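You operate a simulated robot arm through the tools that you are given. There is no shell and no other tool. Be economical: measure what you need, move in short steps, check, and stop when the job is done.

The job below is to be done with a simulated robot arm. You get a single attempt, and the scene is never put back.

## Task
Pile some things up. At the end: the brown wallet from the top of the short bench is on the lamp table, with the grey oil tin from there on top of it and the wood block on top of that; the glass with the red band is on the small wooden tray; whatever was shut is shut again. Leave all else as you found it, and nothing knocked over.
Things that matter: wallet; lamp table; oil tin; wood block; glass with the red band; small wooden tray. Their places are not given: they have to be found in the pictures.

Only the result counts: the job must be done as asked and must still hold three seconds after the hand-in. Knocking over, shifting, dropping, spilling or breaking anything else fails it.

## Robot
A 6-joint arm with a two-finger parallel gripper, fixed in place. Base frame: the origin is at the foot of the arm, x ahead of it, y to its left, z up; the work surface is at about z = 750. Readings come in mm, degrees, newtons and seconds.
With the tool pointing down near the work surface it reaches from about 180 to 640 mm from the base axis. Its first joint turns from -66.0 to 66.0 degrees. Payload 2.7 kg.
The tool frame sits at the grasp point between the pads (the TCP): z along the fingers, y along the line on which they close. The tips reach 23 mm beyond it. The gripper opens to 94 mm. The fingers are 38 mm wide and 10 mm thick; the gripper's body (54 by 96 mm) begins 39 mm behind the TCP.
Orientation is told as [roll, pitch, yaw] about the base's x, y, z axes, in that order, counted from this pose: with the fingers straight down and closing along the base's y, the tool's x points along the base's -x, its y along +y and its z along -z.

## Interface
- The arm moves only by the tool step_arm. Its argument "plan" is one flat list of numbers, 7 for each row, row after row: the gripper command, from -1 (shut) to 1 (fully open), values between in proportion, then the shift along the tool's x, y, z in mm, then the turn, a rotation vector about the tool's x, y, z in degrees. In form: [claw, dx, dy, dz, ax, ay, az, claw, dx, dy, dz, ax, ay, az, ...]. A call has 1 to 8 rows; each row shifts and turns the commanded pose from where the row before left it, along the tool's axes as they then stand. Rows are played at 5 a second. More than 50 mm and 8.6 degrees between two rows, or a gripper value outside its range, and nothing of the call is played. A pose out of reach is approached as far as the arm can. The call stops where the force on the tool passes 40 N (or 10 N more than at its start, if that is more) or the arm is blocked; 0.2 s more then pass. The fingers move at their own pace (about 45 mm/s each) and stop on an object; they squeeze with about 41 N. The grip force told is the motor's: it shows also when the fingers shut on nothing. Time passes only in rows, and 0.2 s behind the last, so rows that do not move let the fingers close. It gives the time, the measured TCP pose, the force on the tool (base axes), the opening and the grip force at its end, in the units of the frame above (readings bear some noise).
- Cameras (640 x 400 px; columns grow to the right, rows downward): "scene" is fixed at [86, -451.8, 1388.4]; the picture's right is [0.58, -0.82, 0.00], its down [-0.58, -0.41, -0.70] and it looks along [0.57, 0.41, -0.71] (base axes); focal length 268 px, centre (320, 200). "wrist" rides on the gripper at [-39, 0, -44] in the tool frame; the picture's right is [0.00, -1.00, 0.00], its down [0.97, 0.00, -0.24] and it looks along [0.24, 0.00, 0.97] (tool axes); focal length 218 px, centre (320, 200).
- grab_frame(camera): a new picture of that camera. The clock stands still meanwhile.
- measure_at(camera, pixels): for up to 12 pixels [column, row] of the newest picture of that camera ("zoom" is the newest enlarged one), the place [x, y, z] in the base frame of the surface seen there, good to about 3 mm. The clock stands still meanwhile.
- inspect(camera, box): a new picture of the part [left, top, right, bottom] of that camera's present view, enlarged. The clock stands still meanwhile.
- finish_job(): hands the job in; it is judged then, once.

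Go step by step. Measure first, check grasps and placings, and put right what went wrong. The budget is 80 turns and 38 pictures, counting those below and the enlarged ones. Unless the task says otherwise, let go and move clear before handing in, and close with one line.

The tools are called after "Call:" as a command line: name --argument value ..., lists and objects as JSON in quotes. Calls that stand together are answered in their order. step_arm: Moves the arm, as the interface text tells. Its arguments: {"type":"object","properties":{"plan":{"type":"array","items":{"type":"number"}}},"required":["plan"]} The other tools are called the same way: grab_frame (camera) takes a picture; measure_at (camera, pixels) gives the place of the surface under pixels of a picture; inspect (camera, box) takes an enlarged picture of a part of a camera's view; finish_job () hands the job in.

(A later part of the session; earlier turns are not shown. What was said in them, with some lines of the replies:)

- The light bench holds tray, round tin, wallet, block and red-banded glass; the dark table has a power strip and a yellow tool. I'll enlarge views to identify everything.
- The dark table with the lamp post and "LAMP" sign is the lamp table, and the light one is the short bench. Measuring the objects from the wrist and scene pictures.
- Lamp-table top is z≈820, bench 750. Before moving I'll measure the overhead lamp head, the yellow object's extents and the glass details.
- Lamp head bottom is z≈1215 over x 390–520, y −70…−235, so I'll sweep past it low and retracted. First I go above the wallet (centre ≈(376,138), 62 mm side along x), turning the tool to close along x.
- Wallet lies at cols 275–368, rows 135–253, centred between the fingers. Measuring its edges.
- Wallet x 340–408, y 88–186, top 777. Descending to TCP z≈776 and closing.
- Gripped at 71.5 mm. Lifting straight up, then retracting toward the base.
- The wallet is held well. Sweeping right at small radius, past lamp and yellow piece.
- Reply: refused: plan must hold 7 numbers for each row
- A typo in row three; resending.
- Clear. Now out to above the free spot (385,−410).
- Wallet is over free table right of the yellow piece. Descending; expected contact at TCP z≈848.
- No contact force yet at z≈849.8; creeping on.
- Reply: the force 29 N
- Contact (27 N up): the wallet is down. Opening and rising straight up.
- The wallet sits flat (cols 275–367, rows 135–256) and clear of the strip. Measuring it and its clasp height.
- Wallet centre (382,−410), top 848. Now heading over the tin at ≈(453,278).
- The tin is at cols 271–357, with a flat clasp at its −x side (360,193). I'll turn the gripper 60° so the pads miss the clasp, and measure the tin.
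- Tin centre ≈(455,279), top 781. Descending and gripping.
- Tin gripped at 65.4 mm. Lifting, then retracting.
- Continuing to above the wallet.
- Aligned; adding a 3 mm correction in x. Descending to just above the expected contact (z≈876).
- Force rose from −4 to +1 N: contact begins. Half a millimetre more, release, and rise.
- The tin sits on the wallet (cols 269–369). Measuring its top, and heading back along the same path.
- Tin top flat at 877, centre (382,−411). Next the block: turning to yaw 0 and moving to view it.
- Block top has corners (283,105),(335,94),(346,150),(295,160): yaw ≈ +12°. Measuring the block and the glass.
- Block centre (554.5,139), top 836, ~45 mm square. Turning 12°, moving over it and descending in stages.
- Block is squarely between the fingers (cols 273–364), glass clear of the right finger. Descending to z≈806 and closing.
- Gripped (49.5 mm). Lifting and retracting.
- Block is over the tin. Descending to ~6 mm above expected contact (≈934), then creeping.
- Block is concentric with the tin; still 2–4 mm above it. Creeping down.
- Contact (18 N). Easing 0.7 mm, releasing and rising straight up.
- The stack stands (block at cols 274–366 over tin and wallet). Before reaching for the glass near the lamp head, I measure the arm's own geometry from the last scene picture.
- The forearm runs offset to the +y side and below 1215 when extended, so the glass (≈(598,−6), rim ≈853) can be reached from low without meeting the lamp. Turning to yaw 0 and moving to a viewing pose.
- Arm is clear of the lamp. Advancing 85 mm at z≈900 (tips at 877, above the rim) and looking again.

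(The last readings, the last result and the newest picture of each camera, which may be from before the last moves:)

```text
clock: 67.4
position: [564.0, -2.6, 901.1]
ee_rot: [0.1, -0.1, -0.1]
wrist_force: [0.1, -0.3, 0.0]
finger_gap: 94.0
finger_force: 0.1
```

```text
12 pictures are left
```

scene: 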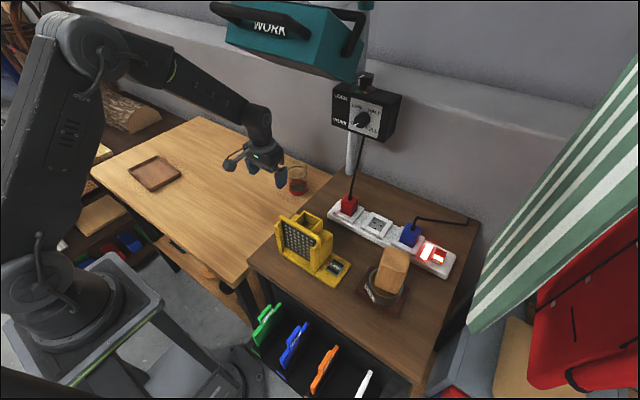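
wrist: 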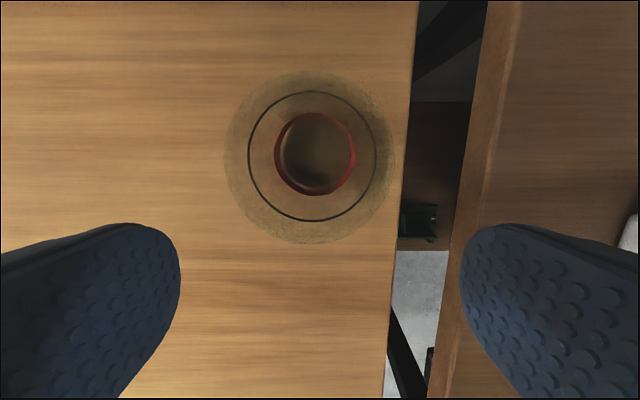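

Straight down on the glass: ring centre ≈(313,156), i.e. 33 mm ahead and 4 mm left of the TCP; diameter ≈72. Aligning, then descending to z≈826.

Call:
step_arm --plan '[1, -17, 2.2, 0, 0, 0, 0, 1, -16.5, 2.2, 0, 0, 0, 0, 1, 0, 0, 0, 0, 0, 0]'

Call:
grab_frame --camera "wrist"

```text
clock: 68.2
position: [598.0, 1.2, 901.1]
ee_rot: [0.0, 0.1, 0.0]
wrist_force: [0.2, -0.3, 0.4]
finger_gap: 94.1
finger_force: 0.0
```

```text
11 pictures are left
```

wrist: 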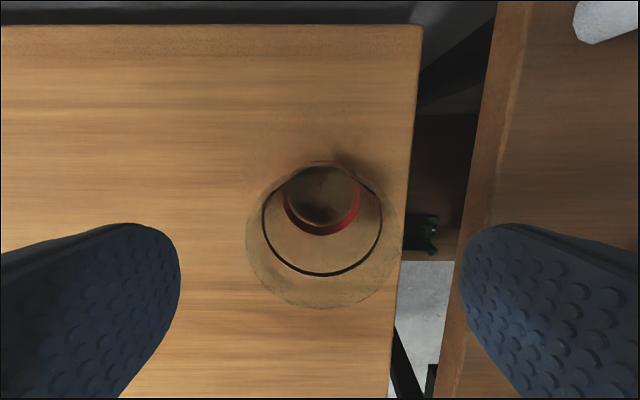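

Centred on col ≈322. Descending.

Call:
step_arm --plan '[1, 0, 0, 30, 0, 0, 0, 1, 0, 0, 25, 0, 0, 0, 1, 0, 0, 12, 0, 0, 0, 1, 0, 0, 8, 0, 0, 0, 1, 0, 0, 0, 0, 0, 0, -1, 0, 0, 0, 0, 0, 0, -1, 0, 0, 0, 0, 0, 0, -1, 0, 0, 0, 0, 0, 0]'

Call:
grab_frame --camera "wrist"

```text
clock: 70.0
position: [599.4, 1.2, 827.2]
ee_rot: [0.1, 0.0, 0.0]
wrist_force: [0.9, -1.2, 0.2]
finger_gap: 67.8
finger_force: 40.6
```

```text
10 pictures are left
```

wrist: 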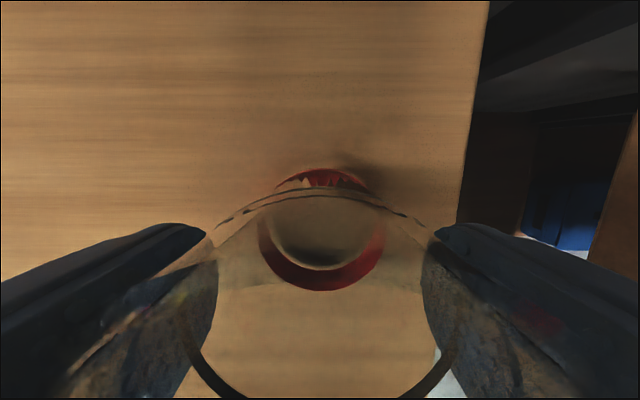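

Gripped at 67.8 mm. Lifting 55 mm, and checking what stands near the tray (log, stone slab) before swinging left.

Call:
step_arm --plan '[-1, 0, 0, -10, 0, 0, 0, -1, 0, 0, -20, 0, 0, 0, -1, 0, 0, -25, 0, 0, 0, -1, 0, 0, 0, 0, 0, 0]'

Call:
measure_at --camera "scene" --pixels '[[120, 100], [155, 115], [135, 120], [100, 150], [133, 166], [155, 157], [180, 174], [155, 189], [155, 172], [150, 165], [165, 178], [135, 172]]'

```text
clock: 71.0
position: [598.0, 2.4, 883.2]
ee_rot: [0.1, 0.0, 0.0]
wrist_force: [0.3, -0.6, -2.5]
finger_gap: 68.1
finger_force: 40.9
```

```text
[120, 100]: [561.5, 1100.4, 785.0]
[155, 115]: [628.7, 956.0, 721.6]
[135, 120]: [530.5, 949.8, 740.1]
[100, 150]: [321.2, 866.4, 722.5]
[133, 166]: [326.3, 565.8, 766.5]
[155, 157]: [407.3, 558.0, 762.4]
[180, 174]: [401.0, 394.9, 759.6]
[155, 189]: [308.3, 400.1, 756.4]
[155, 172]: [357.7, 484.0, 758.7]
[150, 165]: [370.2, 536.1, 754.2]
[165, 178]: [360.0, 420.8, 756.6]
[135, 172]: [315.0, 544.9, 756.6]
```

Nothing else near the tray (log at y>950). Swinging the glass gently to above the tray centre (≈(356,470)).

Call:
step_arm --plan '[-1, 8, 15, 0, 0, 0, 0, -1, 18, 34, 0, 0, 0, 0, -1, 20, 39, 0, 0, 0, 0, -1, 20, 39, 0, 0, 0, 0, -1, 20, 39, 0, 0, 0, 0, -1, 20, 39, 0, 0, 0, 0, -1, 20, 39, 0, 0, 0, 0, -1, 20, 39, 0, 0, 0, 0]'

Call:
step_arm --plan '[-1, 20, 39, 0, 0, 0, 0, -1, 20, 39, 0, 0, 0, 0, -1, 20, 39, 0, 0, 0, 0, -1, 18, 34, 0, 0, 0, 0, -1, 12, 20, 0, 0, 0, 0, -1, 8, 10, 0, 0, 0, 0, -1, 2, 0, 0, 0, 0, 0, -1, 0, 0, 0, 0, 0, 0]'

Call:
grab_frame --camera "wrist"

```text
clock: 72.8
position: [452.8, 285.4, 880.1]
ee_rot: [0.0, -0.1, 0.0]
wrist_force: [0.1, -0.4, -2.0]
finger_gap: 67.9
finger_force: 40.9
```

```text
clock: 74.6
position: [351.9, 465.8, 881.2]
ee_rot: [0.2, 0.0, 0.0]
wrist_force: [0.3, -0.8, -2.9]
finger_gap: 67.8
finger_force: 40.7
```

```text
9 pictures are left
```

wrist: 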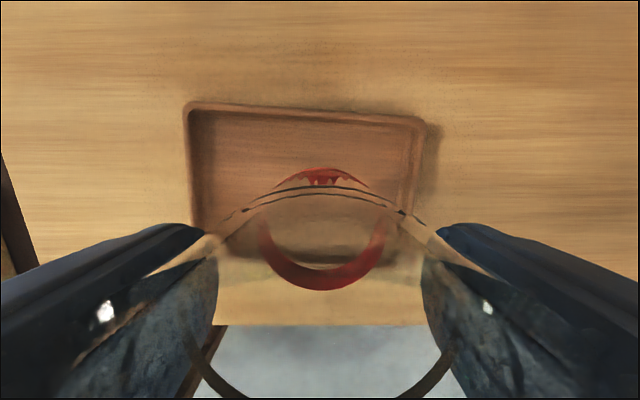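

The glass is above the tray. Measuring the tray's inner edges to centre it.

Call:
measure_at --camera "wrist" --pixels '[[300, 106], [300, 110], [300, 118], [202, 180], [190, 180], [408, 180], [416, 170], [230, 240], [230, 252], [235, 262], [415, 255], [230, 200]]'

```text
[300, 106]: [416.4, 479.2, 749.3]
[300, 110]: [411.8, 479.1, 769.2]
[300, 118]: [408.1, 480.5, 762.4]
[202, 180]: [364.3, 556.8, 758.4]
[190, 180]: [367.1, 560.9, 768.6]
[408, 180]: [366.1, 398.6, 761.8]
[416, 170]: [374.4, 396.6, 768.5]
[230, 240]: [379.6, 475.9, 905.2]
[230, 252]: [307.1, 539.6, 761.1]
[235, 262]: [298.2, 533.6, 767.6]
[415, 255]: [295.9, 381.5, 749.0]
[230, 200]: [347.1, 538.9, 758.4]
```

Tray centre ≈(356.5,478), floor ≈757. Shifting by (+4.5,+10) and descending towards contact at TCP z≈834.

Call:
step_arm --plan '[-1, -4.5, 10, 0, 0, 0, 0, -1, 0, 0, 20, 0, 0, 0, -1, 0, 0, 15, 0, 0, 0, -1, 0, 0, 5, 0, 0, 0, -1, 0, 0, 2, 0, 0, 0, -1, 0, 0, 0, 0, 0, 0]'

Call:
step_arm --plan '[-1, 0, 0, 1, 0, 0, 0, -1, 0, 0, 1, 0, 0, 0, -1, 0, 0, 0, 0, 0, 0]'

Call:
step_arm --plan '[-1, 0, 0, 1, 0, 0, 0, -1, 0, 0, 0, 0, 0, 0]'

```text
clock: 76.0
position: [356.2, 477.0, 840.9]
ee_rot: [0.0, 0.0, 0.0]
wrist_force: [0.0, -0.9, -1.5]
finger_gap: 67.5
finger_force: 41.4
```

```text
clock: 76.8
position: [357.3, 477.7, 839.6]
ee_rot: [0.1, -0.1, 0.0]
wrist_force: [-0.9, -0.5, -1.9]
finger_gap: 67.8
finger_force: 40.5
```

```text
clock: 77.4
position: [356.7, 477.2, 836.7]
ee_rot: [0.1, -0.1, -0.1]
wrist_force: [-0.3, -0.2, -2.2]
finger_gap: 67.9
finger_force: 40.4
```

Call:
step_arm --plan '[-1, 0, 0, 1, 0, 0, 0, -1, 0, 0, 0, 0, 0, 0]'

Call:
step_arm --plan '[-1, 0, 0, 1, 0, 0, 0, -1, 0, 0, 0, 0, 0, 0]'

```text
clock: 78.0
position: [356.2, 477.0, 835.9]
ee_rot: [0.1, 0.0, 0.0]
wrist_force: [-0.1, -0.6, -1.7]
finger_gap: 67.9
finger_force: 40.9
```

```text
clock: 78.6
position: [356.6, 476.8, 834.9]
ee_rot: [0.2, 0.1, 0.0]
wrist_force: [-0.1, 0.2, -1.6]
finger_gap: 67.9
finger_force: 40.4
```

Call:
step_arm --plan '[-1, 0, 0, 1, 0, 0, 0, -1, 0, 0, 0, 0, 0, 0]'

Call:
step_arm --plan '[-1, 0, 0, 0.7, 0, 0, 0, -1, 0, 0, 0, 0, 0, 0]'

```text
clock: 79.2
position: [357.4, 477.6, 834.3]
ee_rot: [0.1, 0.0, 0.0]
wrist_force: [-0.1, -0.4, -2.7]
finger_gap: 67.7
finger_force: 41.2
```

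```text
clock: 79.8
position: [356.9, 477.7, 832.8]
ee_rot: [0.0, -0.1, 0.0]
wrist_force: [-0.1, 0.0, -1.7]
finger_gap: 67.8
finger_force: 40.9
```

Call:
step_arm --plan '[-1, 0, 0, 0.7, 0, 0, 0, -1, 0, 0, 0, 0, 0, 0]'

Call:
step_arm --plan '[-1, 0, 0, 0.7, 0, 0, 0, -1, 0, 0, 0, 0, 0, 0]'

```text
clock: 80.4
position: [357.0, 476.4, 832.8]
ee_rot: [0.2, 0.0, 0.0]
wrist_force: [-1.1, -0.3, 2.4]
finger_gap: 67.5
finger_force: 40.7
```

```text
clock: 81.0
position: [357.1, 477.7, 834.0]
ee_rot: [0.2, -0.1, 0.0]
wrist_force: [-0.7, -4.2, 9.0]
finger_gap: 67.7
finger_force: 40.4
```

Contact at 9 N: glass stands on the tray floor. Easing slightly, opening and rising straight up.

Call:
step_arm --plan '[-1, 0, 0, -0.5, 0, 0, 0, 0.2, 0, 0, 0, 0, 0, 0, 1, 0, 0, 0, 0, 0, 0, 1, 0, 0, 0, 0, 0, 0, 1, 0, 0, -15, 0, 0, 0, 1, 0, 0, -35, 0, 0, 0, 1, 0, 0, -45, 0, 0, 0, 1, 0, 0, -20, 0, 0, 0]'

Call:
step_arm --plan '[1, 25, -35, -5, 0, 0, 0, 1, 25, -35, -5, 0, 0, 0, 1, 25, -35, -5, 0, 0, 0, 1, 0, 0, 0, 0, 0, 0]'

Call:
grab_frame --camera "scene"

Call:
inspect --camera "scene" --box '[330, 220, 460, 320]'

```text
clock: 82.8
position: [355.0, 476.7, 947.7]
ee_rot: [0.1, 0.1, 0.1]
wrist_force: [-0.2, -0.1, -0.7]
finger_gap: 94.0
finger_force: 0.0
```

```text
clock: 83.8
position: [281.7, 371.3, 964.4]
ee_rot: [0.2, 0.0, 0.1]
wrist_force: [-0.7, 0.2, -0.3]
finger_gap: 93.8
finger_force: 0.0
```

```text
8 pictures are left
```

scene: 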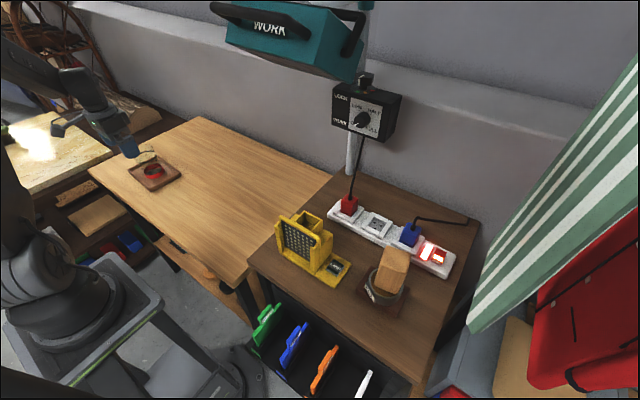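

```text
4.00 times, centred on (395, 270) of scene
```

zoom: 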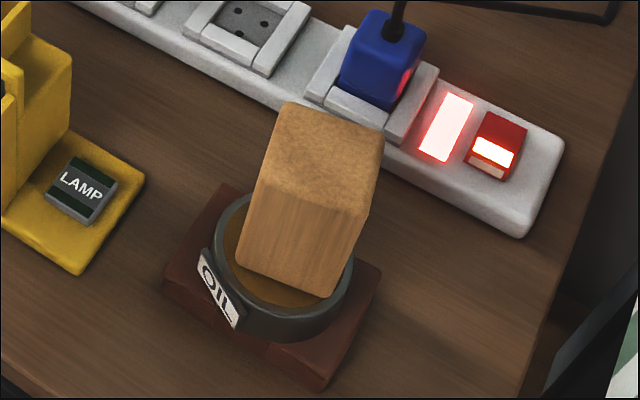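

The stack is sound: wallet, OIL tin, block. One closer look at the glass on the tray.

Call:
inspect --camera "scene" --box '[100, 130, 220, 205]'

```text
5.33 times, centred on (160, 168) of scene
```

zoom: 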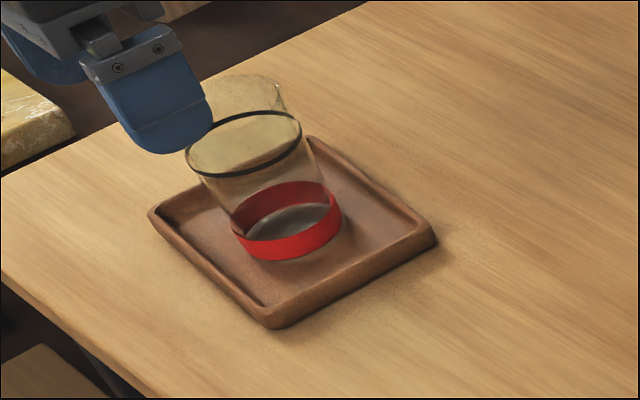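

The glass stands upright within the tray, the gripper is open and clear, and nothing shut was ever opened. Handing in.

Call:
finish_job

```text
The job is handed in.
```

The job is done and handed in: the wallet, grey oil tin and wood block are stacked in that order on the lamp table, and the red-banded glass stands upright on the small wooden tray. I opened nothing, so nothing needed shutting again, and the last pictures show nothing else moved or knocked over.
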